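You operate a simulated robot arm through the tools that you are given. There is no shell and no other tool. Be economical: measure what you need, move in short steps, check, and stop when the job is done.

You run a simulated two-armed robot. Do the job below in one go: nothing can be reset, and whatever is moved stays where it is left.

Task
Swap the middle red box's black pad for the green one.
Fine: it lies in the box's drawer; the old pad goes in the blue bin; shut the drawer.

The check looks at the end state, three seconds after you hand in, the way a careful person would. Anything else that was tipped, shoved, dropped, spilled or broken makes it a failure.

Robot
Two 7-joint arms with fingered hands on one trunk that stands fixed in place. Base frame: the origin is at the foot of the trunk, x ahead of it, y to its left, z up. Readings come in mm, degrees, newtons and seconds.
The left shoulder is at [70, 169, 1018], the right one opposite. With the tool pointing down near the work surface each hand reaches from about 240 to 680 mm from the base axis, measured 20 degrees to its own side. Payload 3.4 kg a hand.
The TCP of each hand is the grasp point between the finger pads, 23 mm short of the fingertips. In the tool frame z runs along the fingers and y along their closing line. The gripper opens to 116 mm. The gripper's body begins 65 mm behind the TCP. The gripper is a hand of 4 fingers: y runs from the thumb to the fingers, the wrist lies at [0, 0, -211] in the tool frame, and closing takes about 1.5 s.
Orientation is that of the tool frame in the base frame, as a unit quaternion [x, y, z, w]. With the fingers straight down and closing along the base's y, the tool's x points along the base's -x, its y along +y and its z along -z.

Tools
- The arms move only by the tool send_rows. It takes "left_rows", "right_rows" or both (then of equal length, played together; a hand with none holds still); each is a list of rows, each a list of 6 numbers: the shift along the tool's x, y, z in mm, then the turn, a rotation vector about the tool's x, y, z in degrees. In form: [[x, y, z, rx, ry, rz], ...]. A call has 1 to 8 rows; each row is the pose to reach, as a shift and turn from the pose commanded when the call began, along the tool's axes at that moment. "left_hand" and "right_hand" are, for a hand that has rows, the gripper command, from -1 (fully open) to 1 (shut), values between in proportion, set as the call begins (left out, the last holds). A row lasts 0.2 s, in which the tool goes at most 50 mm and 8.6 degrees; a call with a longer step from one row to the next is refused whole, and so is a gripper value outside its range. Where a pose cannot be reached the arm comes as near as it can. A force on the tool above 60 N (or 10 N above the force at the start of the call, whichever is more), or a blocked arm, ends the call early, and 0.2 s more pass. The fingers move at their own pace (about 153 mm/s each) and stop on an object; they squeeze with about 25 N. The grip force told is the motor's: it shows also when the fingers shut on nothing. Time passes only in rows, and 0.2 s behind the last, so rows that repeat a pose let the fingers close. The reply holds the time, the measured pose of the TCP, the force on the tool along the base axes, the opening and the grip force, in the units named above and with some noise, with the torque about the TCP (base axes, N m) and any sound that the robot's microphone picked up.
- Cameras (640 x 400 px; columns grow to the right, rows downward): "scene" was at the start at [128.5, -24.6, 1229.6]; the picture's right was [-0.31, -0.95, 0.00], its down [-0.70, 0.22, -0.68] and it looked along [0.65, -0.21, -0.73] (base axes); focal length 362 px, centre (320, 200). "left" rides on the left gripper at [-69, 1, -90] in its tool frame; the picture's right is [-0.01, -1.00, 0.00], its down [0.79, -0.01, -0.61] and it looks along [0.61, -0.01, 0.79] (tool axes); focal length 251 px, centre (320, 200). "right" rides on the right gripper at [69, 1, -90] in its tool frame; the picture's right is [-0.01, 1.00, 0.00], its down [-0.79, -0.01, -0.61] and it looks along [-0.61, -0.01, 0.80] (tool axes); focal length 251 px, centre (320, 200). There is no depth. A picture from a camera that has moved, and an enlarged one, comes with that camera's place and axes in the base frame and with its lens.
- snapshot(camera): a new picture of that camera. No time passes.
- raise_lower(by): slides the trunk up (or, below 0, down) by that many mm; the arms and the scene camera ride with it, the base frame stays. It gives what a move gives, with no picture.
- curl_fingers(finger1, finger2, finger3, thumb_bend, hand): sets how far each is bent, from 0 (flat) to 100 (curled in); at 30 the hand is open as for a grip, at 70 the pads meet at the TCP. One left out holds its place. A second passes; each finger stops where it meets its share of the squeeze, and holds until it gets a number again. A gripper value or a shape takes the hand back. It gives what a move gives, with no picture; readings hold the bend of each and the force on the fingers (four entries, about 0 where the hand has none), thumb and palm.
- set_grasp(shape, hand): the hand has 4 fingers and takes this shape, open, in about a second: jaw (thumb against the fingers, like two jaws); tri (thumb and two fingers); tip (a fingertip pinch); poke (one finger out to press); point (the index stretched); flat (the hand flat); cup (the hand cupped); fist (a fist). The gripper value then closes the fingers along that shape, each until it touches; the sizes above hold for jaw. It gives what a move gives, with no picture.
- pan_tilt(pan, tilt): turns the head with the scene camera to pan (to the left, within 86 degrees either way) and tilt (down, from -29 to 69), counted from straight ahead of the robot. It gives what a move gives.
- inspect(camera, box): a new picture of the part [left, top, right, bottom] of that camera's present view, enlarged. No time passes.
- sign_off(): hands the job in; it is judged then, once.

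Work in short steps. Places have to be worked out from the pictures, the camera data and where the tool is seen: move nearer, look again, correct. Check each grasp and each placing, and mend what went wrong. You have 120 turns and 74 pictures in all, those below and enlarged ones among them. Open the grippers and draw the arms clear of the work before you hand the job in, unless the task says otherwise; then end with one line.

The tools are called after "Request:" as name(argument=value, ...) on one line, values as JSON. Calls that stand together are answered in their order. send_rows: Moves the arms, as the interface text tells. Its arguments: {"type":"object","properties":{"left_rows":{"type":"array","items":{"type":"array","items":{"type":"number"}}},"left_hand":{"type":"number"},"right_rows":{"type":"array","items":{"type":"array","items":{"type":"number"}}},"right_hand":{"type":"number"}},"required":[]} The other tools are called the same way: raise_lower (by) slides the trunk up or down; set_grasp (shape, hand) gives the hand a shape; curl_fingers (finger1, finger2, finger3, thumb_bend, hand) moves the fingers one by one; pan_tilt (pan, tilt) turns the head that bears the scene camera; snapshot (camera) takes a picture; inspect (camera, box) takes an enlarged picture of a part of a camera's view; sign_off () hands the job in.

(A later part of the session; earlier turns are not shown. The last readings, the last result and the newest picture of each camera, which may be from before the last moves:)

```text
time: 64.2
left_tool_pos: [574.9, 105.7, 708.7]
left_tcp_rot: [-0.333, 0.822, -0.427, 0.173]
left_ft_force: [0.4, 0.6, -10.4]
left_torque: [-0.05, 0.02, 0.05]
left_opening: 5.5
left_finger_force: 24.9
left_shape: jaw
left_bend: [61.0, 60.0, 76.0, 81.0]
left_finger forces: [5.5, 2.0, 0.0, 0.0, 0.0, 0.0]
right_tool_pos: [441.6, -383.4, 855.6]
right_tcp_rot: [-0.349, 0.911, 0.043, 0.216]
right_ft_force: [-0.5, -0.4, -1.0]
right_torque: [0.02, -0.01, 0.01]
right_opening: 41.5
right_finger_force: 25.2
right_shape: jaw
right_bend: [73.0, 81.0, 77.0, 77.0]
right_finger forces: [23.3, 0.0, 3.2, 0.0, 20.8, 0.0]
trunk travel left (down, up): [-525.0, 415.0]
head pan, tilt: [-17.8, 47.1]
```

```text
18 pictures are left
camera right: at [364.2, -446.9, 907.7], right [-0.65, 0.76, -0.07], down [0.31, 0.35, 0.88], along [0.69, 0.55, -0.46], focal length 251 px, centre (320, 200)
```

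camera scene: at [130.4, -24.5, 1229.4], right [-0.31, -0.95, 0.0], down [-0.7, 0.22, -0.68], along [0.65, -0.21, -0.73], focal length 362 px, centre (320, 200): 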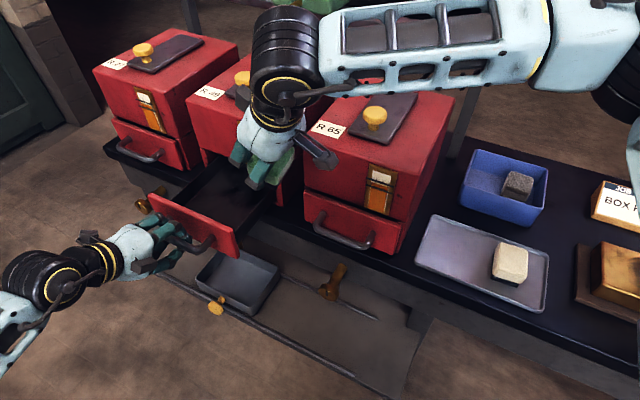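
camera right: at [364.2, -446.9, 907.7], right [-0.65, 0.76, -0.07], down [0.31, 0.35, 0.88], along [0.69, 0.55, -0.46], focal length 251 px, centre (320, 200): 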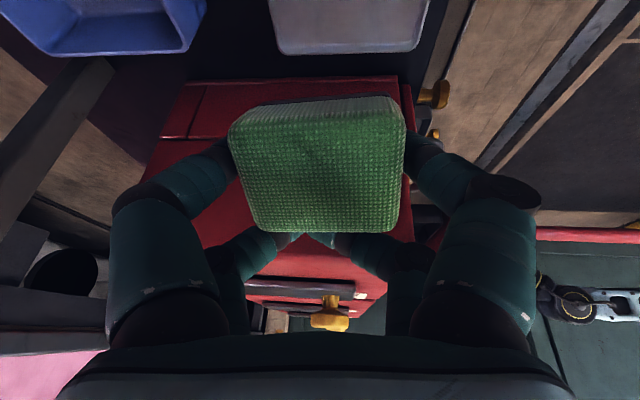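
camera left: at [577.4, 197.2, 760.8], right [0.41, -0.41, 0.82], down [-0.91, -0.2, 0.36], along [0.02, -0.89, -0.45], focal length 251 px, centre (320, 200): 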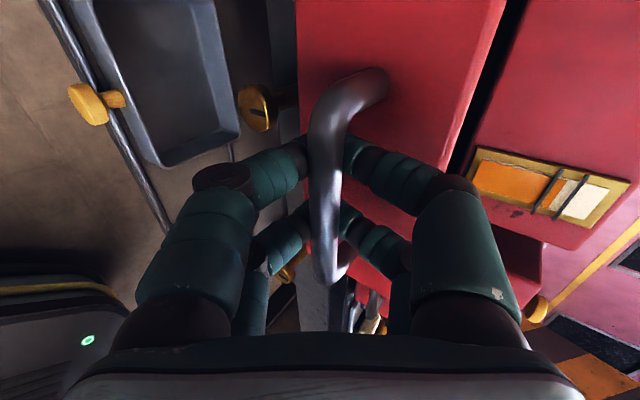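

The pad has pitched in the grip, held by one finger and thumb. I lower it gently to the tray.

Request:
send_rows(right_rows=[[9, 2, 20, 0, 0, 0], [18, 4, 40, 0, 0, 0], [27, 5, 60, 0, 0, 0], [36, 7, 79, 0, 0, 0], [45, 9, 97, 0, 0, 0], [53, 10, 113, 0, 0, 0]])

Request:
inspect(camera="scene", box=[380, 150, 580, 310])

```text
time: 65.6
left_tool_pos: [575.0, 105.7, 708.4]
left_tcp_rot: [-0.332, 0.823, -0.428, 0.171]
left_ft_force: [2.0, 0.0, -9.4]
left_torque: [-0.06, 0.01, 0.07]
left_opening: 5.3
left_finger_force: 25.4
left_shape: jaw
left_bend: [61.0, 60.0, 76.0, 81.0]
left_finger forces: [5.1, 2.0, 0.0, 0.1, 0.0, 0.0]
right_tool_pos: [440.5, -382.9, 729.5]
right_tcp_rot: [-0.35, 0.911, 0.043, 0.215]
right_ft_force: [0.5, -0.4, -1.3]
right_torque: [0.04, -0.02, -0.03]
right_opening: 41.5
right_finger_force: 24.7
right_shape: jaw
right_bend: [73.0, 81.0, 77.0, 77.0]
right_finger forces: [23.2, 0.0, 2.3, 0.0, 21.2, 0.0]
trunk travel left (down, up): [-525.0, 415.0]
head pan, tilt: [-17.8, 47.1]
```

```text
2.50 times, centred on (480, 230) of scene
camera zoom: at [130.3, -24.6, 1229.4], right [-0.31, -0.95, 0.0], down [-0.7, 0.22, -0.68], along [0.65, -0.21, -0.73], focal length 906 px, centre (-80, 125)
```

zoom: 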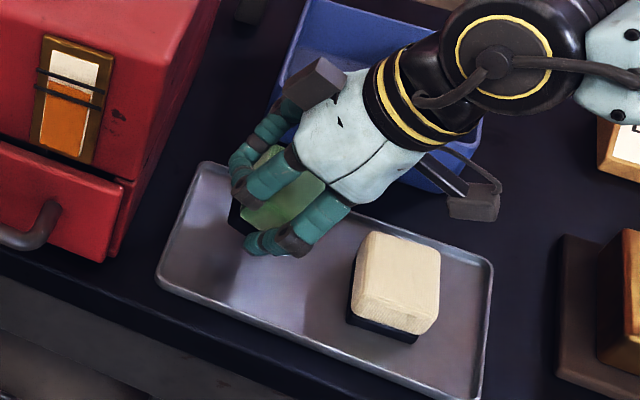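

The pad hangs above the tray area where it lay. I lower in small steps until contact.

Request:
send_rows(right_rows=[[2, 0, 4, 0, 0, 0], [4, 1, 8, 0, 0, 0], [5, 1, 12, 0, 0, 0], [7, 1, 15, 0, 0, 0], [7, 1, 15, 0, 0, 0]])

Request:
snapshot(camera="right")

```text
time: 66.8
left_tool_pos: [575.2, 106.2, 707.7]
left_tcp_rot: [-0.333, 0.823, -0.427, 0.172]
left_ft_force: [0.9, 0.1, -9.0]
left_torque: [-0.07, 0.06, 0.05]
left_opening: 5.6
left_finger_force: 25.0
left_shape: jaw
left_bend: [61.0, 60.0, 76.0, 81.0]
left_finger forces: [5.0, 1.9, 0.1, 0.1, 0.0, 0.0]
right_tool_pos: [440.2, -382.0, 712.2]
right_tcp_rot: [-0.35, 0.911, 0.042, 0.214]
right_ft_force: [-0.1, -0.5, -1.5]
right_torque: [0.03, 0.0, -0.02]
right_opening: 41.9
right_finger_force: 25.3
right_shape: jaw
right_bend: [73.0, 81.0, 77.0, 77.0]
right_finger forces: [23.1, 0.0, 2.2, 0.0, 21.2, 0.0]
trunk travel left (down, up): [-525.0, 415.0]
head pan, tilt: [-17.8, 47.1]
```

```text
16 pictures are left
camera right: at [363.3, -445.1, 764.9], right [-0.65, 0.76, -0.07], down [0.31, 0.35, 0.88], along [0.69, 0.55, -0.46], focal length 251 px, centre (320, 200)
```

right: 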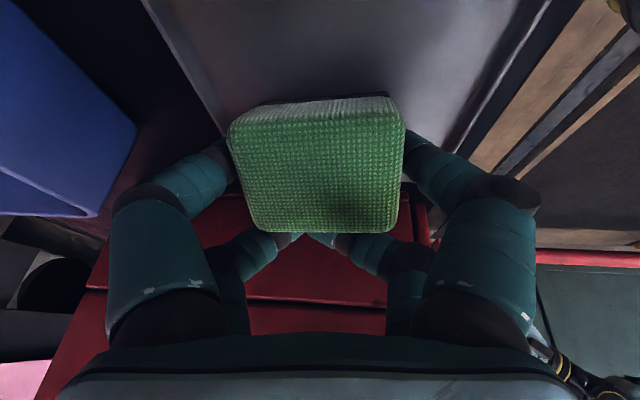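

No contact yet. I shift 8 mm back along the row away from the tray rim and lower 12 mm more.

Request:
send_rows(right_rows=[[7, 0, -3, 0, 0, 0], [9, 0, 1, 0, 0, 0], [11, 1, 4, 0, 0, 0], [12, 1, 7, 0, 0, 0], [12, 1, 7, 0, 0, 0]])

```text
time: 68.0
left_tool_pos: [574.1, 106.2, 709.1]
left_tcp_rot: [-0.333, 0.822, -0.429, 0.172]
left_ft_force: [1.3, -3.2, -13.9]
left_torque: [-0.06, 0.05, 0.02]
left_opening: 5.6
left_finger_force: 25.2
left_shape: jaw
left_bend: [61.0, 60.0, 76.0, 81.0]
left_finger forces: [5.6, 2.2, 0.0, 0.1, 0.0, 0.1]
right_tool_pos: [434.6, -386.8, 703.2]
right_tcp_rot: [-0.35, 0.911, 0.041, 0.215]
right_ft_force: [0.9, 0.2, 15.8]
right_torque: [-0.28, 0.27, 0.05]
right_opening: 41.7
right_finger_force: 25.2
right_shape: jaw
right_bend: [73.0, 81.0, 77.0, 77.0]
right_finger forces: [24.0, 0.1, 7.7, 0.0, 20.9, 0.0]
trunk travel left (down, up): [-525.0, 415.0]
head pan, tilt: [-17.8, 47.1]
```

Contact on the tray (16 N). I open the fingers to the straddling width and look.

Request:
send_rows(right_rows=[[-1, 0, -2, 0, 0, 0], [-1, 0, -2, 0, 0, 0], [-1, 0, -2, 0, 0, 0], [-1, 0, -2, 0, 0, 0]], right_hand=-0.45)

Request:
snapshot(camera="right")

```text
time: 69.0
left_tool_pos: [574.2, 105.4, 707.7]
left_tcp_rot: [-0.333, 0.822, -0.428, 0.172]
left_ft_force: [-1.0, 2.1, -10.7]
left_torque: [-0.07, 0.02, 0.09]
left_opening: 5.3
left_finger_force: 25.4
left_shape: jaw
left_bend: [61.0, 60.0, 76.0, 81.0]
left_finger forces: [5.8, 2.5, 0.0, 0.1, 0.1, 0.0]
right_tool_pos: [435.3, -386.7, 704.7]
right_tcp_rot: [-0.349, 0.911, 0.043, 0.215]
right_ft_force: [0.2, 0.3, 0.2]
right_torque: [-0.03, -0.01, -0.01]
right_opening: 83.8
right_finger_force: 0.1
right_shape: jaw
right_bend: [65.0, 65.0, 65.0, 65.0]
right_finger forces: [0.0, 0.0, 0.0, 0.0, 0.1, 0.0]
trunk travel left (down, up): [-525.0, 415.0]
head pan, tilt: [-17.8, 47.1]
```

```text
15 pictures are left
camera right: at [357.2, -449.9, 756.8], right [-0.65, 0.76, -0.07], down [0.31, 0.35, 0.88], along [0.69, 0.55, -0.46], focal length 251 px, centre (320, 200)
```

right: 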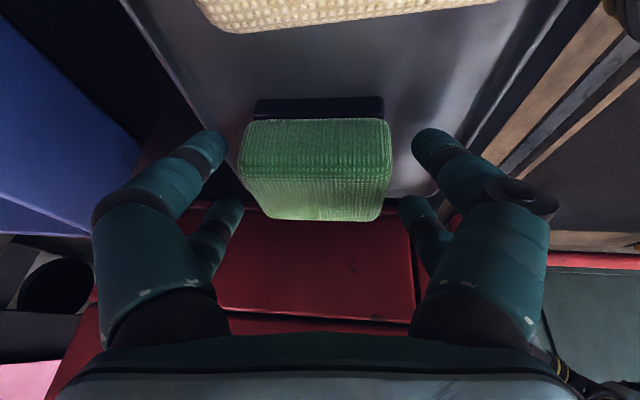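

The green pad sits flat on the tray again. Hand empty, I rise and retrace the bin loop in reverse to undo the elbow drift.

Request:
send_rows(right_rows=[[-8, -1, -17, 0, 0, 0], [-16, -3, -34, 0, 0, 0], [-27, -5, -58, 0, 0, 0], [-38, -7, -82, 0, 0, 0], [-50, -9, -107, 0, 0, 0], [-62, -12, -132, 0, 0, 0]])

Request:
send_rows(right_rows=[[21, -15, -15, -1, 5, -0.2], [41, -29, -31, -2, 10, -0.4], [62, -44, -46, -2.9, 15, -0.7], [83, -58, -61, -3.9, 20, -0.9], [104, -73, -77, -4.9, 25, -1.1]])

Request:
send_rows(right_rows=[[-15, -30, 0, 5, 0, 0], [-30, -59, 0, 10, 0, 0], [-45, -89, -1, 15, 0, 0], [-60, -118, -1, 20, 0, 0]])

Request:
send_rows(right_rows=[[-10, 19, -27, -5, 0, 0], [-21, 38, -54, -10, 0, 0], [-31, 57, -81, -15, 0, 0], [-42, 75, -107, -20, 0, 0]])

Request:
send_rows(right_rows=[[-25, 31, -5, 0, 0, 0], [-51, 62, -10, 0, 0, 0], [-76, 93, -15, 0, 0, 0], [-102, 124, -20, 0, 0, 0], [-127, 155, -25, 0, 0, 0], [-153, 186, -30, 0, 0, 0], [-178, 217, -35, 0, 0, 0], [-204, 248, -40, 0, 0, 0]])

Request:
send_rows(right_rows=[[0, 0, 0, 1, -5, 0.2], [0, 0, 0, 2, -10, 0.4], [0, 0, 0, 2.9, -15, 0.7], [0, 0, 0, 3.9, -20, 0.9], [0, 0, 0, 4.9, -25, 1.1]])

Request:
send_rows(right_rows=[[-22, -1, 35, 0, 0, 0], [-44, -2, 70, 0, 0, 0], [-67, -4, 105, 0, 0, 0], [-90, -5, 141, 0, 0, 0]])

Request:
snapshot(camera="scene")

```text
time: 70.4
left_tool_pos: [576.1, 105.1, 708.5]
left_tcp_rot: [-0.332, 0.823, -0.427, 0.172]
left_ft_force: [-1.1, 0.8, -10.2]
left_torque: [-0.02, 0.06, 0.04]
left_opening: 5.3
left_finger_force: 25.6
left_shape: jaw
left_bend: [61.0, 60.0, 76.0, 81.0]
left_finger forces: [5.5, 2.3, 0.0, 0.0, 0.0, 0.0]
right_tool_pos: [435.9, -388.2, 851.5]
right_tcp_rot: [-0.35, 0.911, 0.042, 0.215]
right_ft_force: [0.1, -0.1, -0.5]
right_torque: [-0.02, 0.02, 0.01]
right_opening: 83.9
right_finger_force: 0.0
right_shape: jaw
right_bend: [65.0, 65.0, 65.0, 65.0]
right_finger forces: [0.0, 0.0, 0.0, 0.1, 0.1, 0.1]
trunk travel left (down, up): [-525.0, 415.0]
head pan, tilt: [-17.8, 47.1]
```

```text
time: 71.6
left_tool_pos: [574.1, 104.9, 707.6]
left_tcp_rot: [-0.332, 0.823, -0.428, 0.172]
left_ft_force: [-0.7, 1.1, -11.3]
left_torque: [-0.04, 0.03, 0.06]
left_opening: 5.5
left_finger_force: 25.5
left_shape: jaw
left_bend: [61.0, 60.0, 76.0, 81.0]
left_finger forces: [5.5, 2.3, 0.1, 0.0, 0.1, 0.1]
right_tool_pos: [385.0, -525.3, 880.2]
right_tcp_rot: [-0.367, 0.93, 0.004, -0.002]
right_ft_force: [-0.3, -0.4, -0.3]
right_torque: [-0.02, 0.0, 0.01]
right_opening: 84.2
right_finger_force: 0.0
right_shape: jaw
right_bend: [65.0, 65.0, 65.0, 65.0]
right_finger forces: [0.0, 0.1, 0.0, 0.0, 0.1, 0.0]
trunk travel left (down, up): [-525.0, 415.0]
head pan, tilt: [-17.8, 47.1]
```

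```text
time: 72.6
left_tool_pos: [574.8, 104.4, 708.7]
left_tcp_rot: [-0.333, 0.823, -0.428, 0.172]
left_ft_force: [0.9, -0.4, -11.4]
left_torque: [-0.04, 0.02, 0.08]
left_opening: 5.5
left_finger_force: 25.1
left_shape: jaw
left_bend: [61.0, 60.0, 76.0, 81.0]
left_finger forces: [5.4, 2.3, 0.0, 0.0, 0.0, 0.1]
right_tool_pos: [510.4, -567.0, 881.4]
right_tcp_rot: [-0.363, 0.916, -0.16, 0.063]
right_ft_force: [-0.4, 0.2, -0.5]
right_torque: [-0.04, 0.02, -0.01]
right_opening: 83.8
right_finger_force: 0.0
right_shape: jaw
right_bend: [65.0, 65.0, 65.0, 65.0]
right_finger forces: [0.0, 0.0, 0.0, 0.1, 0.0, 0.0]
trunk travel left (down, up): [-525.0, 415.0]
head pan, tilt: [-17.8, 47.1]
```

```text
time: 73.6
left_tool_pos: [575.1, 105.0, 708.3]
left_tcp_rot: [-0.332, 0.823, -0.428, 0.172]
left_ft_force: [-0.5, 0.4, -9.4]
left_torque: [-0.08, 0.05, 0.06]
left_opening: 5.0
left_finger_force: 25.8
left_shape: jaw
left_bend: [61.0, 60.0, 76.0, 81.0]
left_finger forces: [5.4, 2.1, 0.0, 0.1, 0.1, 0.0]
right_tool_pos: [467.2, -463.4, 956.2]
right_tcp_rot: [-0.368, 0.93, 0.003, -0.002]
right_ft_force: [-0.1, 0.6, 0.2]
right_torque: [0.03, -0.02, 0.03]
right_opening: 84.1
right_finger_force: 0.0
right_shape: jaw
right_bend: [65.0, 65.0, 65.0, 65.0]
right_finger forces: [0.0, 0.1, 0.0, 0.1, 0.0, 0.1]
trunk travel left (down, up): [-525.0, 415.0]
head pan, tilt: [-17.8, 47.1]
```

```text
time: 75.4
left_tool_pos: [575.6, 104.7, 708.8]
left_tcp_rot: [-0.333, 0.822, -0.428, 0.172]
left_ft_force: [0.1, -0.6, -10.2]
left_torque: [-0.04, 0.03, 0.05]
left_opening: 5.3
left_finger_force: 25.2
left_shape: jaw
left_bend: [61.0, 60.0, 76.0, 81.0]
left_finger forces: [5.2, 2.2, 0.0, 0.0, 0.0, 0.0]
right_tool_pos: [449.6, -143.9, 999.1]
right_tcp_rot: [-0.367, 0.93, 0.001, -0.001]
right_ft_force: [-0.7, -0.7, 0.1]
right_torque: [-0.01, -0.01, -0.02]
right_opening: 84.1
right_finger_force: 0.0
right_shape: jaw
right_bend: [65.0, 65.0, 65.0, 65.0]
right_finger forces: [0.1, 0.1, 0.1, 0.1, 0.1, 0.1]
trunk travel left (down, up): [-525.0, 415.0]
head pan, tilt: [-17.8, 47.1]
```

```text
time: 76.6
left_tool_pos: [575.1, 104.5, 707.9]
left_tcp_rot: [-0.333, 0.823, -0.427, 0.172]
left_ft_force: [0.3, -0.2, -9.0]
left_torque: [-0.06, 0.02, 0.06]
left_opening: 5.2
left_finger_force: 24.8
left_shape: jaw
left_bend: [61.0, 60.0, 76.0, 81.0]
left_finger forces: [5.2, 2.1, 0.0, 0.0, 0.0, 0.0]
right_tool_pos: [448.7, -143.1, 998.1]
right_tcp_rot: [-0.349, 0.911, 0.043, 0.216]
right_ft_force: [-0.2, -0.6, 0.2]
right_torque: [-0.03, 0.01, 0.0]
right_opening: 84.2
right_finger_force: 0.0
right_shape: jaw
right_bend: [65.0, 65.0, 65.0, 65.0]
right_finger forces: [0.0, 0.0, 0.0, 0.0, 0.0, 0.0]
trunk travel left (down, up): [-525.0, 415.0]
head pan, tilt: [-17.8, 47.1]
```

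```text
time: 77.6
left_tool_pos: [574.6, 104.6, 709.6]
left_tcp_rot: [-0.333, 0.822, -0.428, 0.172]
left_ft_force: [3.1, -0.8, -12.2]
left_torque: [-0.06, 0.06, 0.05]
left_opening: 5.6
left_finger_force: 25.0
left_shape: jaw
left_bend: [61.0, 60.0, 76.0, 81.0]
left_finger forces: [5.9, 2.2, 0.0, 0.1, 0.1, 0.1]
right_tool_pos: [555.6, -69.9, 908.4]
right_tcp_rot: [-0.349, 0.911, 0.043, 0.216]
right_ft_force: [-1.3, -0.5, 0.6]
right_torque: [0.01, -0.02, 0.0]
right_opening: 83.9
right_finger_force: 0.2
right_shape: jaw
right_bend: [65.0, 65.0, 65.0, 65.0]
right_finger forces: [0.1, 0.0, 0.0, 0.0, 0.1, 0.1]
right hand out of reach, approached as far as the arm can: row 4
trunk travel left (down, up): [-525.0, 415.0]
head pan, tilt: [-17.8, 47.1]
```

```text
14 pictures are left
camera scene: at [130.1, -24.9, 1229.5], right [-0.31, -0.95, 0.0], down [-0.7, 0.22, -0.68], along [0.65, -0.21, -0.73], focal length 362 px, centre (320, 200)
```

scene: 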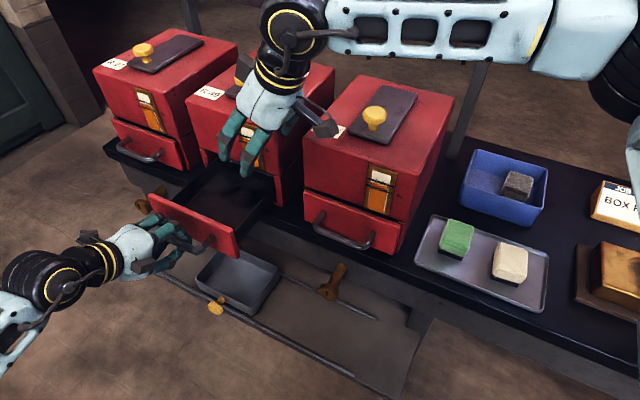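

Still the same limit. It looks like a wrist limit while the wrist is above shoulder height, so I test (empty-handed) approaching lower: outward a little, down 80 mm, then along the row to over the drawer.

Request:
send_rows(right_rows=[[1, 20, -2, 0, 0, 0], [17, 23, 34, 0, 0, 0], [34, 26, 70, 0, 0, 0], [4, 28, 84, 0, 0, 0], [-27, 28, 98, 0, 0, 0], [-57, 29, 113, 0, 0, 0]])

```text
time: 79.0
left_tool_pos: [574.1, 104.6, 708.7]
left_tcp_rot: [-0.332, 0.823, -0.427, 0.172]
left_ft_force: [0.2, 0.6, -10.0]
left_torque: [-0.08, 0.02, 0.08]
left_opening: 5.4
left_finger_force: 24.9
left_shape: jaw
left_bend: [61.0, 60.0, 76.0, 81.0]
left_finger forces: [5.5, 2.3, 0.0, 0.1, 0.0, 0.1]
right_tool_pos: [544.5, -71.1, 847.4]
right_tcp_rot: [-0.35, 0.911, 0.043, 0.215]
right_ft_force: [-0.4, -0.1, -0.8]
right_torque: [0.0, 0.01, -0.02]
right_opening: 83.9
right_finger_force: 0.0
right_shape: jaw
right_bend: [65.0, 65.0, 65.0, 65.0]
right_finger forces: [0.0, 0.0, 0.1, 0.1, 0.0, 0.0]
right hand out of reach, approached as far as the arm can: row 1, 2, 3, 4, 5, 6
trunk travel left (down, up): [-525.0, 415.0]
head pan, tilt: [-17.8, 47.1]
```

The arm cannot cross further left with the elbow raised. Leaning the hand more toward +row should move the wrist right and drop the elbow, so I test that here, empty-handed.

Request:
send_rows(right_rows=[[0, 0, 0, 0, -5, 0], [0, 0, 0, 0, -10, 0], [0, 0, 0, 0, -15, 0], [0, 0, 0, 0, -20, 0], [0, 0, 0, 0, -25, 0]])

Request:
send_rows(right_rows=[[-13, 4, 15, 0, 0, 0], [-26, 8, 31, 0, 0, 0], [-38, 8, 46, 0, 0, 0], [-51, 8, 61, 0, 0, 0], [-64, 8, 77, 0, 0, 0]])

Request:
snapshot(camera="scene")

```text
time: 80.2
left_tool_pos: [574.6, 104.5, 708.6]
left_tcp_rot: [-0.333, 0.822, -0.428, 0.173]
left_ft_force: [0.1, 0.1, -10.4]
left_torque: [-0.07, 0.01, 0.09]
left_opening: 5.6
left_finger_force: 24.8
left_shape: jaw
left_bend: [61.0, 60.0, 76.0, 81.0]
left_finger forces: [5.7, 2.5, 0.1, 0.0, 0.1, 0.0]
right_tool_pos: [550.7, -69.8, 847.9]
right_tcp_rot: [-0.332, 0.843, 0.117, 0.407]
right_ft_force: [-0.3, -0.1, -0.5]
right_torque: [0.0, 0.0, 0.0]
right_opening: 84.0
right_finger_force: 0.0
right_shape: jaw
right_bend: [65.0, 65.0, 65.0, 65.0]
right_finger forces: [0.0, 0.0, 0.0, 0.0, 0.1, 0.0]
trunk travel left (down, up): [-525.0, 415.0]
head pan, tilt: [-17.8, 47.1]
```

```text
time: 81.4
left_tool_pos: [575.2, 105.3, 708.1]
left_tcp_rot: [-0.334, 0.823, -0.427, 0.172]
left_ft_force: [-0.2, -0.7, -9.9]
left_torque: [-0.07, 0.07, 0.04]
left_opening: 5.3
left_finger_force: 25.0
left_shape: jaw
left_bend: [61.0, 60.0, 76.0, 81.0]
left_finger forces: [5.6, 2.4, 0.0, 0.0, 0.1, 0.1]
right_tool_pos: [592.6, -32.8, 863.1]
right_tcp_rot: [-0.333, 0.842, 0.118, 0.407]
right_ft_force: [0.9, -0.3, -0.7]
right_torque: [-0.04, 0.01, 0.01]
right_opening: 84.2
right_finger_force: 0.1
right_shape: jaw
right_bend: [65.0, 65.0, 65.0, 65.0]
right_finger forces: [0.0, 0.1, 0.0, 0.0, 0.0, 0.0]
right hand out of reach, approached as far as the arm can: row 3, 4, 5
trunk travel left (down, up): [-525.0, 415.0]
head pan, tilt: [-17.8, 47.1]
```

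```text
13 pictures are left
camera scene: at [130.2, -24.2, 1229.4], right [-0.31, -0.95, 0.0], down [-0.7, 0.22, -0.68], along [0.65, -0.21, -0.73], focal length 362 px, centre (320, 200)
```

scene: 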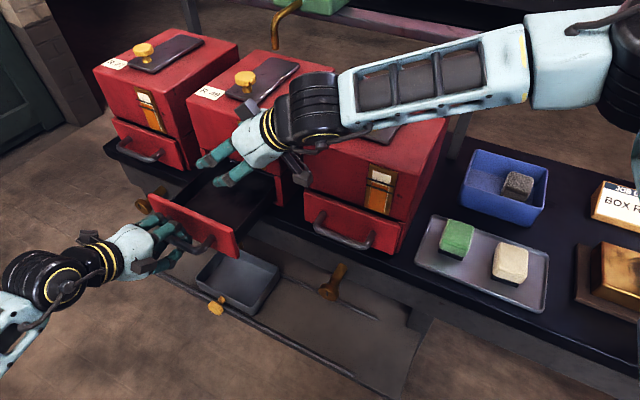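

The limit moves but remains. I retreat, stand the hand upright, and will yaw it clockwise a long way so the wrist roll limit drags the elbow inward and down.

Request:
send_rows(right_rows=[[8, -1, -40, 0, 0, 0], [16, -2, -79, 0, 8.3, 0], [23, -2, -119, 0, 16.6, 0], [31, -3, -158, 0, 25, 0], [39, -4, -198, 0, 33.3, 0], [47, -5, -238, 0, 41.6, 0], [47, -5, -238, 0, 50, 0]])

Request:
send_rows(right_rows=[[0, 0, 0, 0, 0, 8], [0, 0, 0, 0, 0, 16], [0, 0, 0, 0, 0, 24], [0, 0, 0, 0, 0, 32], [0, 0, 0, 0, 0, 40], [0, 0, 0, 0, 0, 48], [0, 0, 0, 0, 0, 56], [0, 0, 0, 0, 0, 64]])

Request:
send_rows(right_rows=[[0, 0, 0, 0, 0, 8], [0, 0, 0, 0, 0, 16], [0, 0, 0, 0, 0, 24], [0, 0, 0, 0, 0, 32], [0, 0, 0, 0, 0, 40], [0, 0, 0, 0, 0, 48], [0, 0, 0, 0, 0, 56], [0, 0, 0, 0, 0, 64]])

Request:
snapshot(camera="scene")

```text
time: 83.0
left_tool_pos: [575.0, 105.4, 708.7]
left_tcp_rot: [-0.332, 0.823, -0.427, 0.172]
left_ft_force: [1.4, -0.6, -10.8]
left_torque: [-0.03, 0.04, 0.06]
left_opening: 5.4
left_finger_force: 24.9
left_shape: jaw
left_bend: [61.0, 60.0, 76.0, 81.0]
left_finger forces: [5.8, 2.3, 0.0, 0.1, 0.1, 0.0]
right_tool_pos: [429.9, -167.4, 975.8]
right_tcp_rot: [-0.351, 0.936, -0.034, 0.012]
right_ft_force: [0.0, 0.0, 0.0]
right_torque: [0.0, 0.0, 0.01]
right_opening: 84.0
right_finger_force: 0.2
right_shape: jaw
right_bend: [65.0, 65.0, 65.0, 65.0]
right_finger forces: [0.1, 0.1, 0.0, 0.1, 0.1, 0.0]
trunk travel left (down, up): [-525.0, 415.0]
head pan, tilt: [-17.8, 47.1]
```

```text
time: 84.8
left_tool_pos: [575.1, 105.8, 709.0]
left_tcp_rot: [-0.333, 0.823, -0.428, 0.17]
left_ft_force: [0.6, -0.6, -10.2]
left_torque: [-0.08, 0.0, 0.07]
left_opening: 5.7
left_finger_force: 24.8
left_shape: jaw
left_bend: [61.0, 60.0, 76.0, 81.0]
left_finger forces: [5.5, 2.3, 0.1, 0.0, 0.1, 0.1]
right_tool_pos: [430.2, -167.3, 976.8]
right_tcp_rot: [0.2, 0.979, -0.022, 0.029]
right_ft_force: [0.8, -0.6, -0.1]
right_torque: [0.0, -0.02, -0.04]
right_opening: 84.2
right_finger_force: 0.1
right_shape: jaw
right_bend: [65.0, 65.0, 65.0, 65.0]
right_finger forces: [0.0, 0.0, 0.1, 0.0, 0.0, 0.0]
trunk travel left (down, up): [-525.0, 415.0]
head pan, tilt: [-17.8, 47.1]
```

```text
time: 86.6
left_tool_pos: [574.6, 104.5, 708.5]
left_tcp_rot: [-0.332, 0.823, -0.428, 0.172]
left_ft_force: [0.0, 0.7, -9.9]
left_torque: [-0.06, 0.0, 0.05]
left_opening: 5.4
left_finger_force: 25.1
left_shape: jaw
left_bend: [61.0, 60.0, 76.0, 81.0]
left_finger forces: [5.6, 2.4, 0.0, 0.1, 0.0, 0.0]
right_tool_pos: [438.5, -401.5, 966.4]
right_tcp_rot: [0.66, 0.751, 0.021, 0.013]
right_ft_force: [0.7, -1.0, 0.4]
right_torque: [0.04, 0.0, -0.02]
right_opening: 83.8
right_finger_force: 0.0
right_shape: jaw
right_bend: [65.0, 65.0, 65.0, 65.0]
right_finger forces: [0.1, 0.0, 0.1, 0.1, 0.0, 0.0]
right hand out of reach, approached as far as the arm can: row 2, 3, 4, 5, 6, 7, 8
trunk travel left (down, up): [-525.0, 415.0]
head pan, tilt: [-17.8, 47.1]
```

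```text
12 pictures are left
camera scene: at [130.2, -24.6, 1229.4], right [-0.31, -0.95, 0.0], down [-0.7, 0.22, -0.68], along [0.65, -0.21, -0.73], focal length 362 px, centre (320, 200)
```

scene: 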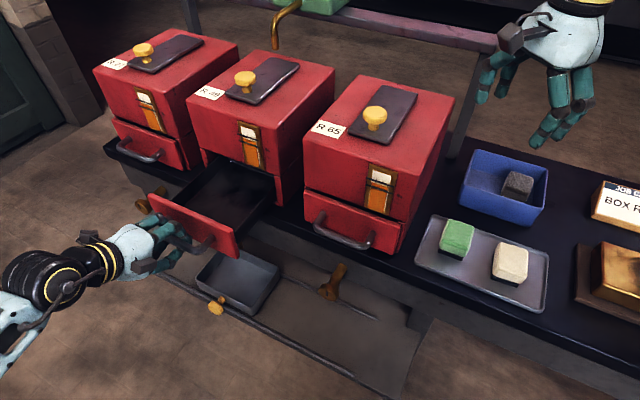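

The solver slid the hand right instead of swinging the elbow. I yaw back, and then will lean the hand far over (past horizontal) to force the elbow down.

Request:
send_rows(right_rows=[[0, 0, 0, 0, 0, -8.5], [0, 0, 0, 0, 0, -17], [0, 0, 0, 0, 0, -25.5], [0, 0, 0, 0, 0, -34], [0, 0, 0, 0, 0, -42.5], [0, 0, 0, 0, 0, -51], [0, 0, 0, 0, 0, -59.5], [0, 0, 0, 0, 0, -68]])

Request:
send_rows(right_rows=[[0, 0, 0, 0, 0, -8.3], [0, 0, 0, 0, 0, -16.6], [0, 0, 0, 0, 0, -24.9], [0, 0, 0, 0, 0, -33.2], [0, 0, 0, 0, 0, -41.5], [0, 0, 0, 0, 0, -49.8], [0, 0, 0, 0, 0, -58]])

Request:
send_rows(right_rows=[[0, 0, -20, 0, -8, 0], [0, 0, -40, 0, -16, 0], [0, 0, -60, 0, -24, 0], [0, 0, -60, 0, -32, 0], [0, 0, -60, 0, -40, 0], [0, 0, -60, 0, -48, 0], [0, 0, -60, 0, -56, 0], [0, 0, -60, 0, -64, 0]])

Request:
send_rows(right_rows=[[0, 0, 0, 0, -8, 0], [0, 0, 0, 0, -16, 0], [0, 0, 0, 0, -24, 0], [0, 0, 0, 0, -32, 0], [0, 0, 0, 0, -40, 0]])

Request:
snapshot(camera="scene")

```text
time: 88.4
left_tool_pos: [574.0, 105.4, 708.8]
left_tcp_rot: [-0.333, 0.822, -0.428, 0.172]
left_ft_force: [1.6, -0.3, -9.1]
left_torque: [-0.06, 0.03, 0.06]
left_opening: 5.6
left_finger_force: 25.2
left_shape: jaw
left_bend: [61.0, 60.0, 76.0, 81.0]
left_finger forces: [5.6, 2.4, 0.0, 0.0, 0.0, 0.0]
right_tool_pos: [438.1, -397.7, 961.5]
right_tcp_rot: [0.125, 0.992, 0.009, 0.022]
right_ft_force: [0.2, 0.0, -0.1]
right_torque: [-0.01, -0.03, 0.03]
right_opening: 83.8
right_finger_force: 0.0
right_shape: jaw
right_bend: [65.0, 65.0, 65.0, 65.0]
right_finger forces: [0.0, 0.1, 0.0, 0.1, 0.1, 0.0]
trunk travel left (down, up): [-525.0, 415.0]
head pan, tilt: [-17.8, 47.1]
```

```text
time: 90.0
left_tool_pos: [574.4, 105.4, 708.4]
left_tcp_rot: [-0.333, 0.823, -0.428, 0.172]
left_ft_force: [0.9, 0.1, -10.2]
left_torque: [-0.06, 0.05, 0.06]
left_opening: 5.5
left_finger_force: 24.8
left_shape: jaw
left_bend: [61.0, 60.0, 76.0, 81.0]
left_finger forces: [5.6, 2.4, 0.0, 0.0, 0.0, 0.0]
right_tool_pos: [439.9, -396.6, 962.9]
right_tcp_rot: [-0.371, 0.928, -0.002, 0.025]
right_ft_force: [-0.1, 0.9, -0.4]
right_torque: [-0.04, 0.01, -0.02]
right_opening: 83.7
right_finger_force: 0.1
right_shape: jaw
right_bend: [65.0, 65.0, 65.0, 65.0]
right_finger forces: [0.1, 0.0, 0.0, 0.0, 0.0, 0.1]
trunk travel left (down, up): [-525.0, 415.0]
head pan, tilt: [-17.8, 47.1]
```

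```text
time: 91.8
left_tool_pos: [574.8, 104.8, 707.7]
left_tcp_rot: [-0.333, 0.823, -0.428, 0.172]
left_ft_force: [0.4, 0.6, -10.2]
left_torque: [-0.05, 0.04, 0.05]
left_opening: 5.6
left_finger_force: 24.9
left_shape: jaw
left_bend: [61.0, 60.0, 76.0, 81.0]
left_finger forces: [5.7, 2.4, 0.0, 0.0, 0.0, 0.1]
right_tool_pos: [435.8, -398.4, 1020.8]
right_tcp_rot: [-0.315, 0.774, 0.194, 0.514]
right_ft_force: [-0.4, -0.3, -0.4]
right_torque: [-0.02, -0.01, -0.03]
right_opening: 84.2
right_finger_force: 0.1
right_shape: jaw
right_bend: [65.0, 65.0, 65.0, 65.0]
right_finger forces: [0.0, 0.0, 0.0, 0.0, 0.0, 0.1]
trunk travel left (down, up): [-525.0, 415.0]
head pan, tilt: [-17.8, 47.1]
```

```text
time: 93.0
left_tool_pos: [574.3, 106.7, 707.4]
left_tcp_rot: [-0.333, 0.823, -0.427, 0.172]
left_ft_force: [1.2, -0.6, -11.1]
left_torque: [-0.06, 0.04, 0.04]
left_opening: 5.2
left_finger_force: 25.1
left_shape: jaw
left_bend: [61.0, 60.0, 77.0, 82.0]
left_finger forces: [5.8, 2.5, 0.0, 0.0, 0.0, 0.0]
right_tool_pos: [437.2, -397.4, 1021.3]
right_tcp_rot: [-0.23, 0.552, 0.29, 0.747]
right_ft_force: [0.3, 1.2, 0.0]
right_torque: [0.02, -0.06, 0.01]
right_opening: 84.0
right_finger_force: 0.1
right_shape: jaw
right_bend: [65.0, 65.0, 65.0, 65.0]
right_finger forces: [0.1, 0.0, 0.0, 0.1, 0.0, 0.0]
trunk travel left (down, up): [-525.0, 415.0]
head pan, tilt: [-17.8, 47.1]
```

```text
11 pictures are left
camera scene: at [130.2, -24.3, 1229.5], right [-0.31, -0.95, 0.0], down [-0.7, 0.22, -0.68], along [0.65, -0.21, -0.73], focal length 362 px, centre (320, 200)
```

scene: 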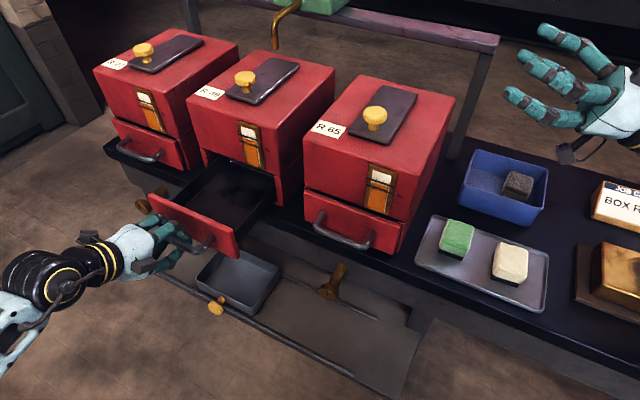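

The lean past horizontal was accepted. I carry the hand left in this attitude in front of the row, then will unlean there.

Request:
send_rows(right_rows=[[8, 37, 23, 0, 0, 0], [16, 73, 46, 0, 0, 0], [24, 110, 69, 0, 0, 0], [32, 146, 92, 0, 0, 0], [40, 183, 116, 0, 0, 0]])

Request:
send_rows(right_rows=[[22, 4, 34, 0, 0, 0], [45, 8, 69, 0, 0, 0], [68, 13, 103, 0, 0, 0], [90, 17, 138, 0, 0, 0], [113, 21, 172, 0, 0, 0]])

Request:
snapshot(camera="scene")

```text
time: 94.2
left_tool_pos: [573.5, 104.8, 708.9]
left_tcp_rot: [-0.333, 0.822, -0.428, 0.172]
left_ft_force: [1.9, -0.8, -11.1]
left_torque: [-0.02, 0.05, 0.1]
left_opening: 5.6
left_finger_force: 24.8
left_shape: jaw
left_bend: [61.0, 60.0, 77.0, 82.0]
left_finger forces: [5.7, 2.4, 0.1, 0.1, 0.0, 0.0]
right_tool_pos: [420.5, -188.6, 1006.2]
right_tcp_rot: [-0.23, 0.552, 0.29, 0.747]
right_ft_force: [0.2, 0.5, 1.0]
right_torque: [0.01, 0.04, 0.0]
right_opening: 83.8
right_finger_force: 0.1
right_shape: jaw
right_bend: [65.0, 65.0, 65.0, 65.0]
right_finger forces: [0.0, 0.0, 0.1, 0.1, 0.1, 0.0]
right hand out of reach, approached as far as the arm can: row 5
trunk travel left (down, up): [-525.0, 415.0]
head pan, tilt: [-17.8, 47.1]
```

```text
time: 95.4
left_tool_pos: [573.9, 105.4, 708.2]
left_tcp_rot: [-0.333, 0.822, -0.429, 0.172]
left_ft_force: [-0.3, -0.1, -10.2]
left_torque: [-0.06, 0.04, 0.04]
left_opening: 5.0
left_finger_force: 25.6
left_shape: jaw
left_bend: [61.0, 60.0, 77.0, 82.0]
left_finger forces: [6.0, 2.6, 0.0, 0.0, 0.1, 0.0]
right_tool_pos: [549.6, -38.4, 947.3]
right_tcp_rot: [-0.23, 0.553, 0.29, 0.747]
right_ft_force: [-0.5, 0.5, -1.3]
right_torque: [-0.01, -0.02, 0.01]
right_opening: 84.1
right_finger_force: 0.1
right_shape: jaw
right_bend: [65.0, 65.0, 65.0, 65.0]
right_finger forces: [0.1, 0.0, 0.0, 0.0, 0.0, 0.0]
trunk travel left (down, up): [-525.0, 415.0]
head pan, tilt: [-17.8, 47.1]
```

```text
10 pictures are left
camera scene: at [130.1, -23.6, 1229.5], right [-0.31, -0.95, 0.0], down [-0.7, 0.22, -0.68], along [0.65, -0.21, -0.73], focal length 362 px, centre (320, 200)
```

scene: 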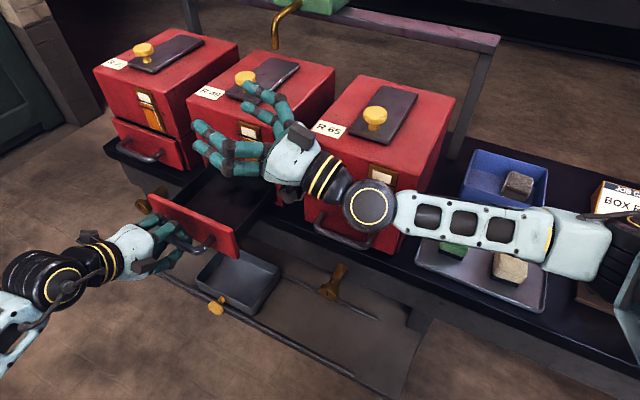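

The elbow is now lower and nearer. I unlean here toward the 25° lean in two calls and see if it stays reachable.

Request:
send_rows(right_rows=[[0, 0, 0, 0, 8.2, 0], [0, 0, 0, 0, 16.4, 0], [0, 0, 0, 0, 24.6, 0], [0, 0, 0, 0, 32.8, 0], [0, 0, 0, 0, 41, 0]])

Request:
send_rows(right_rows=[[0, 0, 0, 0, 8.2, 0], [0, 0, 0, 0, 16.4, 0], [0, 0, 0, 0, 24.6, 0], [0, 0, 0, 0, 32.8, 0], [0, 0, 0, 0, 40, 0]])

Request:
snapshot(camera="scene")

```text
time: 96.6
left_tool_pos: [574.7, 105.1, 708.7]
left_tcp_rot: [-0.333, 0.822, -0.429, 0.171]
left_ft_force: [-2.0, 1.2, -9.6]
left_torque: [-0.03, 0.03, 0.02]
left_opening: 5.5
left_finger_force: 25.2
left_shape: jaw
left_bend: [61.0, 60.0, 77.0, 82.0]
left_finger forces: [6.0, 2.8, 0.1, 0.0, 0.0, 0.1]
right_tool_pos: [555.3, -38.5, 942.2]
right_tcp_rot: [-0.318, 0.778, 0.195, 0.506]
right_ft_force: [0.8, -0.2, 0.1]
right_torque: [-0.01, -0.02, 0.01]
right_opening: 84.1
right_finger_force: 0.0
right_shape: jaw
right_bend: [65.0, 65.0, 65.0, 65.0]
right_finger forces: [0.0, 0.0, 0.0, 0.1, 0.0, 0.0]
right hand out of reach, approached as far as the arm can: row 5
trunk travel left (down, up): [-525.0, 415.0]
head pan, tilt: [-17.8, 47.1]
```

```text
time: 97.8
left_tool_pos: [574.5, 105.8, 709.0]
left_tcp_rot: [-0.332, 0.823, -0.428, 0.173]
left_ft_force: [-0.8, 1.7, -10.4]
left_torque: [-0.07, 0.06, 0.07]
left_opening: 5.4
left_finger_force: 24.9
left_shape: jaw
left_bend: [61.0, 60.0, 77.0, 82.0]
left_finger forces: [6.2, 3.0, 0.0, 0.1, 0.0, 0.1]
right_tool_pos: [555.9, -40.0, 942.7]
right_tcp_rot: [-0.363, 0.905, 0.07, 0.208]
right_ft_force: [-0.4, -0.5, -0.2]
right_torque: [0.01, -0.01, -0.04]
right_opening: 83.7
right_finger_force: 0.0
right_shape: jaw
right_bend: [65.0, 65.0, 65.0, 65.0]
right_finger forces: [0.1, 0.1, 0.1, 0.1, 0.0, 0.1]
right hand out of reach, approached as far as the arm can: row 1, 2
trunk travel left (down, up): [-525.0, 415.0]
head pan, tilt: [-17.8, 47.1]
```

```text
9 pictures are left
camera scene: at [130.3, -24.0, 1229.5], right [-0.31, -0.95, 0.0], down [-0.7, 0.22, -0.68], along [0.65, -0.21, -0.73], focal length 362 px, centre (320, 200)
```

scene: 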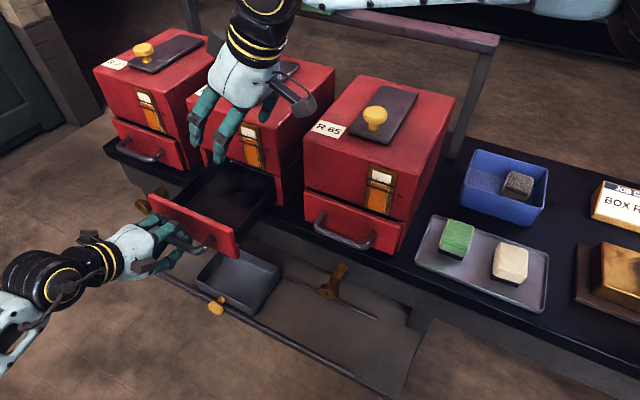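

It now stands further left than before at 25° lean. I test moving on toward the point above the drawer.

Request:
send_rows(right_rows=[[-12, -6, 33, 0, 0, 0], [-25, -12, 66, 0, 0, 0], [-37, -18, 98, 0, 0, 0], [-50, -24, 131, 0, 0, 0], [-50, -24, 131, 0, 0, 0]])

```text
time: 99.0
left_tool_pos: [575.2, 104.8, 707.8]
left_tcp_rot: [-0.333, 0.822, -0.428, 0.172]
left_ft_force: [-0.8, 0.7, -9.6]
left_torque: [-0.05, 0.03, 0.02]
left_opening: 5.4
left_finger_force: 25.3
left_shape: jaw
left_bend: [61.0, 60.0, 77.0, 82.0]
left_finger forces: [6.0, 2.6, 0.1, 0.0, 0.1, 0.0]
right_tool_pos: [645.7, 11.1, 845.8]
right_tcp_rot: [-0.362, 0.906, 0.071, 0.209]
right_ft_force: [-0.3, 0.2, -0.3]
right_torque: [-0.02, 0.0, 0.0]
right_opening: 83.8
right_finger_force: 0.1
right_shape: jaw
right_bend: [65.0, 65.0, 65.0, 65.0]
right_finger forces: [0.0, 0.1, 0.1, 0.0, 0.1, 0.0]
trunk travel left (down, up): [-525.0, 415.0]
head pan, tilt: [-17.8, 47.1]
```

The arm reaches above the drawer again. Now I go to the green pad by one direct path with the lean kept, watching for any reach limit, so I can come back the same way.

Request:
send_rows(right_rows=[[23, 3, -35, 0, 0, 0], [46, 7, -70, 0, 0, 0], [69, 10, -104, 0, 0, 0], [91, 14, -139, 0, 0, 0], [114, 17, -174, 0, 0, 0], [137, 20, -208, 0, 0, 0], [160, 24, -243, 0, 0, 0]])

Request:
send_rows(right_rows=[[31, -25, -16, 0, 0, 0], [62, -51, -31, 0, 0, 0], [93, -76, -47, 0, 0, 0], [124, -101, -62, 0, 0, 0], [155, -127, -78, 0, 0, 0]])

Request:
send_rows(right_rows=[[20, -9, 41, 0, 0, 0], [40, -18, 82, 0, 0, 0], [61, -27, 123, 0, 0, 0], [81, -36, 164, 0, 0, 0], [101, -45, 205, 0, 0, 0], [101, -45, 205, 0, 0, 0]])

Request:
snapshot(camera="right")

```text
time: 100.6
left_tool_pos: [573.9, 104.2, 708.3]
left_tcp_rot: [-0.332, 0.823, -0.428, 0.172]
left_ft_force: [0.6, 0.1, -11.0]
left_torque: [-0.06, 0.01, 0.08]
left_opening: 5.1
left_finger_force: 24.6
left_shape: jaw
left_bend: [61.0, 60.0, 77.0, 82.0]
left_finger forces: [6.0, 2.7, 0.0, 0.0, 0.0, 0.0]
right_tool_pos: [447.1, -137.9, 995.6]
right_tcp_rot: [-0.362, 0.906, 0.071, 0.209]
right_ft_force: [-1.3, 0.5, -0.5]
right_torque: [0.01, -0.02, -0.03]
right_opening: 84.1
right_finger_force: 0.1
right_shape: jaw
right_bend: [65.0, 65.0, 65.0, 65.0]
right_finger forces: [0.0, 0.0, 0.0, 0.0, 0.0, 0.0]
trunk travel left (down, up): [-525.0, 415.0]
head pan, tilt: [-17.8, 47.1]
```

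```text
time: 101.8
left_tool_pos: [575.1, 104.9, 708.5]
left_tcp_rot: [-0.333, 0.823, -0.427, 0.172]
left_ft_force: [-0.1, 1.0, -9.5]
left_torque: [-0.07, 0.01, 0.06]
left_opening: 5.3
left_finger_force: 25.1
left_shape: jaw
left_bend: [61.0, 60.0, 77.0, 82.0]
left_finger forces: [6.0, 2.6, 0.0, 0.0, 0.1, 0.0]
right_tool_pos: [411.0, -350.4, 1002.1]
right_tcp_rot: [-0.364, 0.905, 0.07, 0.21]
right_ft_force: [0.1, -0.4, 0.6]
right_torque: [0.0, -0.01, 0.0]
right_opening: 84.0
right_finger_force: 0.0
right_shape: jaw
right_bend: [65.0, 65.0, 65.0, 65.0]
right_finger forces: [0.0, 0.0, 0.1, 0.1, 0.0, 0.0]
trunk travel left (down, up): [-525.0, 415.0]
head pan, tilt: [-17.8, 47.1]
```

```text
time: 103.2
left_tool_pos: [575.5, 105.1, 707.9]
left_tcp_rot: [-0.334, 0.823, -0.427, 0.171]
left_ft_force: [-0.1, 0.7, -8.9]
left_torque: [-0.07, 0.01, 0.06]
left_opening: 5.6
left_finger_force: 24.7
left_shape: jaw
left_bend: [61.0, 60.0, 77.0, 82.0]
left_finger forces: [6.1, 2.8, 0.0, 0.0, 0.0, 0.0]
right_tool_pos: [443.3, -387.2, 775.6]
right_tcp_rot: [-0.364, 0.905, 0.072, 0.209]
right_ft_force: [-0.6, 0.1, 0.4]
right_torque: [-0.05, 0.0, -0.01]
right_opening: 83.8
right_finger_force: 0.0
right_shape: jaw
right_bend: [65.0, 65.0, 65.0, 65.0]
right_finger forces: [0.0, 0.0, 0.0, 0.1, 0.0, 0.0]
trunk travel left (down, up): [-525.0, 415.0]
head pan, tilt: [-17.8, 47.1]
```

```text
8 pictures are left
camera right: at [370.2, -455.8, 826.7], right [-0.68, 0.73, -0.02], down [0.32, 0.32, 0.89], along [0.66, 0.6, -0.46], focal length 251 px, centre (320, 200)
```

right: 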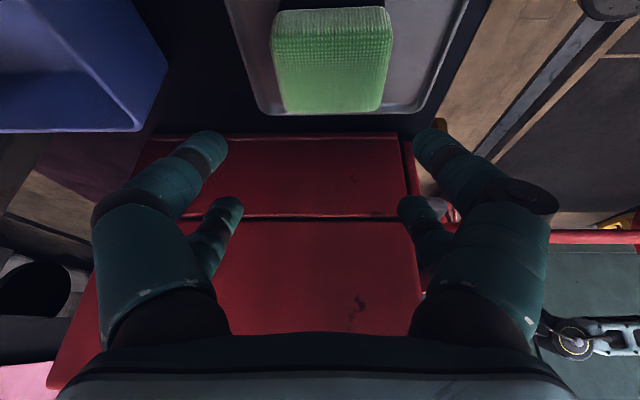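

The path had no limits. The pad is in line, so I descend to grip height and look once more.

Request:
send_rows(right_rows=[[9, 2, 16, 0, 0, 0], [18, 3, 33, 0, 0, 0], [27, 4, 49, 0, 0, 0], [32, 5, 58, 0, 0, 0], [36, 5, 65, 0, 0, 0], [36, 5, 65, 0, 0, 0]])

Request:
snapshot(camera="right")

```text
time: 104.6
left_tool_pos: [574.3, 104.6, 708.8]
left_tcp_rot: [-0.333, 0.822, -0.428, 0.172]
left_ft_force: [1.8, 0.3, -12.1]
left_torque: [-0.06, 0.06, 0.1]
left_opening: 5.6
left_finger_force: 25.3
left_shape: jaw
left_bend: [61.0, 60.0, 77.0, 82.0]
left_finger forces: [6.4, 2.9, 0.0, 0.0, 0.0, 0.0]
right_tool_pos: [435.9, -388.5, 702.3]
right_tcp_rot: [-0.363, 0.905, 0.071, 0.209]
right_ft_force: [-2.3, -0.4, 5.6]
right_torque: [-0.29, -0.14, -0.06]
right_opening: 83.4
right_finger_force: 0.1
right_shape: jaw
right_bend: [65.0, 65.0, 65.0, 66.0]
right_finger forces: [0.1, 0.1, 0.1, 0.1, 6.4, 0.0]
trunk travel left (down, up): [-525.0, 415.0]
head pan, tilt: [-17.8, 47.1]
```

```text
7 pictures are left
camera right: at [362.5, -456.7, 753.2], right [-0.68, 0.73, -0.02], down [0.32, 0.32, 0.89], along [0.66, 0.6, -0.46], focal length 251 px, centre (320, 200)
```

right: 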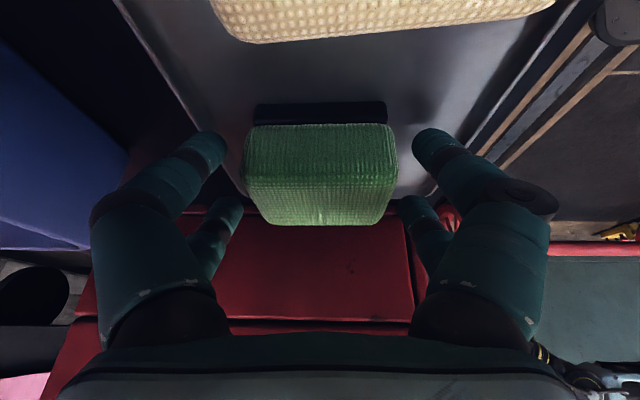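

Aligned. I close, then lift slowly.

Request:
send_rows(right_rows=[[-1, 1, -2, 0, 0, 0], [-1, 1, -2, 0, 0, 0], [-1, 1, -2, 0, 0, 0], [-1, 1, -2, 0, 0, 0], [-1, 1, -2, 0, 0, 0], [-1, 1, -2, 0, 0, 0], [-1, 1, -2, 0, 0, 0]], right_hand=1)

Request:
send_rows(right_rows=[[-5, -1, -9, 0, 0, 0], [-10, -2, -18, 0, 0, 0], [-18, -3, -32, 0, 0, 0], [-26, -4, -48, 0, 0, 0], [-35, -6, -63, 0, 0, 0]])

```text
time: 106.2
left_tool_pos: [575.1, 107.0, 709.5]
left_tcp_rot: [-0.333, 0.823, -0.428, 0.171]
left_ft_force: [-0.3, 1.1, -10.3]
left_torque: [-0.04, 0.02, 0.1]
left_opening: 5.3
left_finger_force: 24.7
left_shape: jaw
left_bend: [61.0, 60.0, 77.0, 82.0]
left_finger forces: [6.2, 2.9, 0.0, 0.0, 0.1, 0.1]
right_tool_pos: [434.9, -388.3, 702.4]
right_tcp_rot: [-0.363, 0.905, 0.071, 0.21]
right_ft_force: [1.0, 0.3, 0.9]
right_torque: [-0.01, 0.01, -0.01]
right_opening: 58.5
right_finger_force: 25.2
right_shape: jaw
right_bend: [73.0, 73.0, 72.0, 73.0]
right_finger forces: [23.4, 23.0, 26.5, 0.1, 20.3, 0.0]
trunk travel left (down, up): [-525.0, 415.0]
head pan, tilt: [-17.8, 47.1]
```

```text
time: 107.4
left_tool_pos: [574.6, 105.5, 707.7]
left_tcp_rot: [-0.333, 0.822, -0.428, 0.172]
left_ft_force: [-0.4, 1.2, -9.5]
left_torque: [-0.07, 0.04, 0.05]
left_opening: 5.4
left_finger_force: 25.0
left_shape: jaw
left_bend: [61.0, 60.0, 77.0, 82.0]
left_finger forces: [6.1, 2.7, 0.0, 0.0, 0.0, 0.1]
right_tool_pos: [442.2, -388.7, 775.9]
right_tcp_rot: [-0.363, 0.905, 0.07, 0.209]
right_ft_force: [0.6, -0.7, -0.6]
right_torque: [-0.03, -0.02, -0.01]
right_opening: 58.3
right_finger_force: 24.3
right_shape: jaw
right_bend: [73.0, 73.0, 72.0, 73.0]
right_finger forces: [23.6, 23.0, 26.4, 0.1, 20.3, 0.0]
trunk travel left (down, up): [-525.0, 415.0]
head pan, tilt: [-17.8, 47.1]
```

Held firmly by all fingers (58 mm). I retrace the same path to above the drawer.

Request:
send_rows(right_rows=[[-20, 9, -41, 0, 0, 0], [-40, 18, -82, 0, 0, 0], [-61, 27, -123, 0, 0, 0], [-81, 36, -164, 0, 0, 0], [-101, 45, -205, 0, 0, 0]])

Request:
send_rows(right_rows=[[-31, 25, 16, 0, 0, 0], [-62, 51, 31, 0, 0, 0], [-93, 76, 47, 0, 0, 0], [-124, 101, 62, 0, 0, 0], [-155, 127, 78, 0, 0, 0]])

Request:
send_rows(right_rows=[[-23, -3, 35, 0, 0, 0], [-46, -7, 70, 0, 0, 0], [-69, -10, 104, 0, 0, 0], [-91, -14, 139, 0, 0, 0], [-114, -17, 174, 0, 0, 0], [-137, -20, 208, 0, 0, 0], [-160, -24, 243, 0, 0, 0]])

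Request:
snapshot(camera="right")

```text
time: 108.6
left_tool_pos: [575.4, 104.8, 708.3]
left_tcp_rot: [-0.332, 0.823, -0.427, 0.171]
left_ft_force: [-2.1, 1.5, -9.1]
left_torque: [-0.09, 0.01, 0.06]
left_opening: 5.3
left_finger_force: 25.0
left_shape: jaw
left_bend: [61.0, 60.0, 77.0, 82.0]
left_finger forces: [6.0, 2.9, 0.0, 0.0, 0.0, 0.1]
right_tool_pos: [410.9, -347.1, 1004.1]
right_tcp_rot: [-0.363, 0.906, 0.071, 0.208]
right_ft_force: [-0.9, 0.1, -1.8]
right_torque: [0.02, 0.0, -0.01]
right_opening: 58.4
right_finger_force: 25.0
right_shape: jaw
right_bend: [73.0, 73.0, 72.0, 73.0]
right_finger forces: [23.7, 22.9, 26.3, 0.1, 20.6, 0.0]
trunk travel left (down, up): [-525.0, 415.0]
head pan, tilt: [-17.8, 47.1]
```

```text
time: 109.8
left_tool_pos: [575.2, 106.3, 708.9]
left_tcp_rot: [-0.332, 0.822, -0.428, 0.172]
left_ft_force: [-0.1, -0.1, -10.0]
left_torque: [-0.06, 0.05, 0.09]
left_opening: 5.4
left_finger_force: 25.4
left_shape: jaw
left_bend: [61.0, 60.0, 77.0, 82.0]
left_finger forces: [5.9, 2.7, 0.0, 0.1, 0.0, 0.0]
right_tool_pos: [450.4, -138.5, 997.5]
right_tcp_rot: [-0.363, 0.906, 0.07, 0.208]
right_ft_force: [-0.1, -0.4, -1.3]
right_torque: [0.01, 0.0, 0.01]
right_opening: 58.2
right_finger_force: 25.1
right_shape: jaw
right_bend: [73.0, 73.0, 72.0, 73.0]
right_finger forces: [24.0, 22.1, 26.0, 0.1, 20.9, 0.0]
trunk travel left (down, up): [-525.0, 415.0]
head pan, tilt: [-17.8, 47.1]
```

```text
time: 111.4
left_tool_pos: [574.0, 105.8, 708.8]
left_tcp_rot: [-0.333, 0.822, -0.428, 0.172]
left_ft_force: [0.6, -0.9, -9.1]
left_torque: [-0.07, 0.03, 0.11]
left_opening: 5.3
left_finger_force: 25.0
left_shape: jaw
left_bend: [61.0, 60.0, 77.0, 82.0]
left_finger forces: [5.7, 2.6, 0.0, 0.1, 0.0, 0.0]
right_tool_pos: [649.9, 12.1, 846.8]
right_tcp_rot: [-0.364, 0.905, 0.071, 0.209]
right_ft_force: [0.5, 0.7, -1.9]
right_torque: [0.01, -0.03, -0.01]
right_opening: 57.6
right_finger_force: 25.2
right_shape: jaw
right_bend: [73.0, 73.0, 72.0, 73.0]
right_finger forces: [24.4, 22.4, 25.7, 0.1, 21.1, 0.1]
trunk travel left (down, up): [-525.0, 415.0]
head pan, tilt: [-17.8, 47.1]
```

```text
6 pictures are left
camera right: at [576.0, -56.6, 898.7], right [-0.68, 0.73, -0.02], down [0.32, 0.32, 0.89], along [0.66, 0.6, -0.46], focal length 251 px, centre (320, 200)
```

right: 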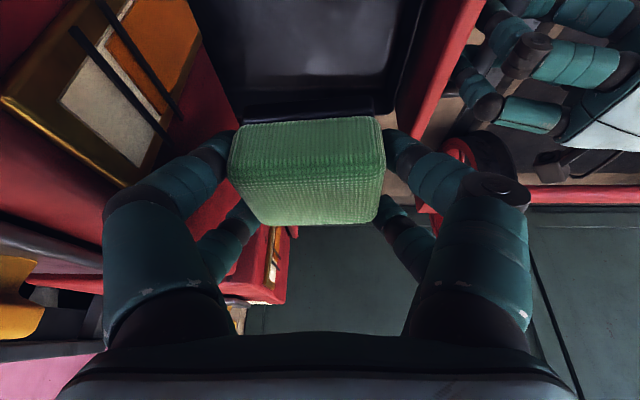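

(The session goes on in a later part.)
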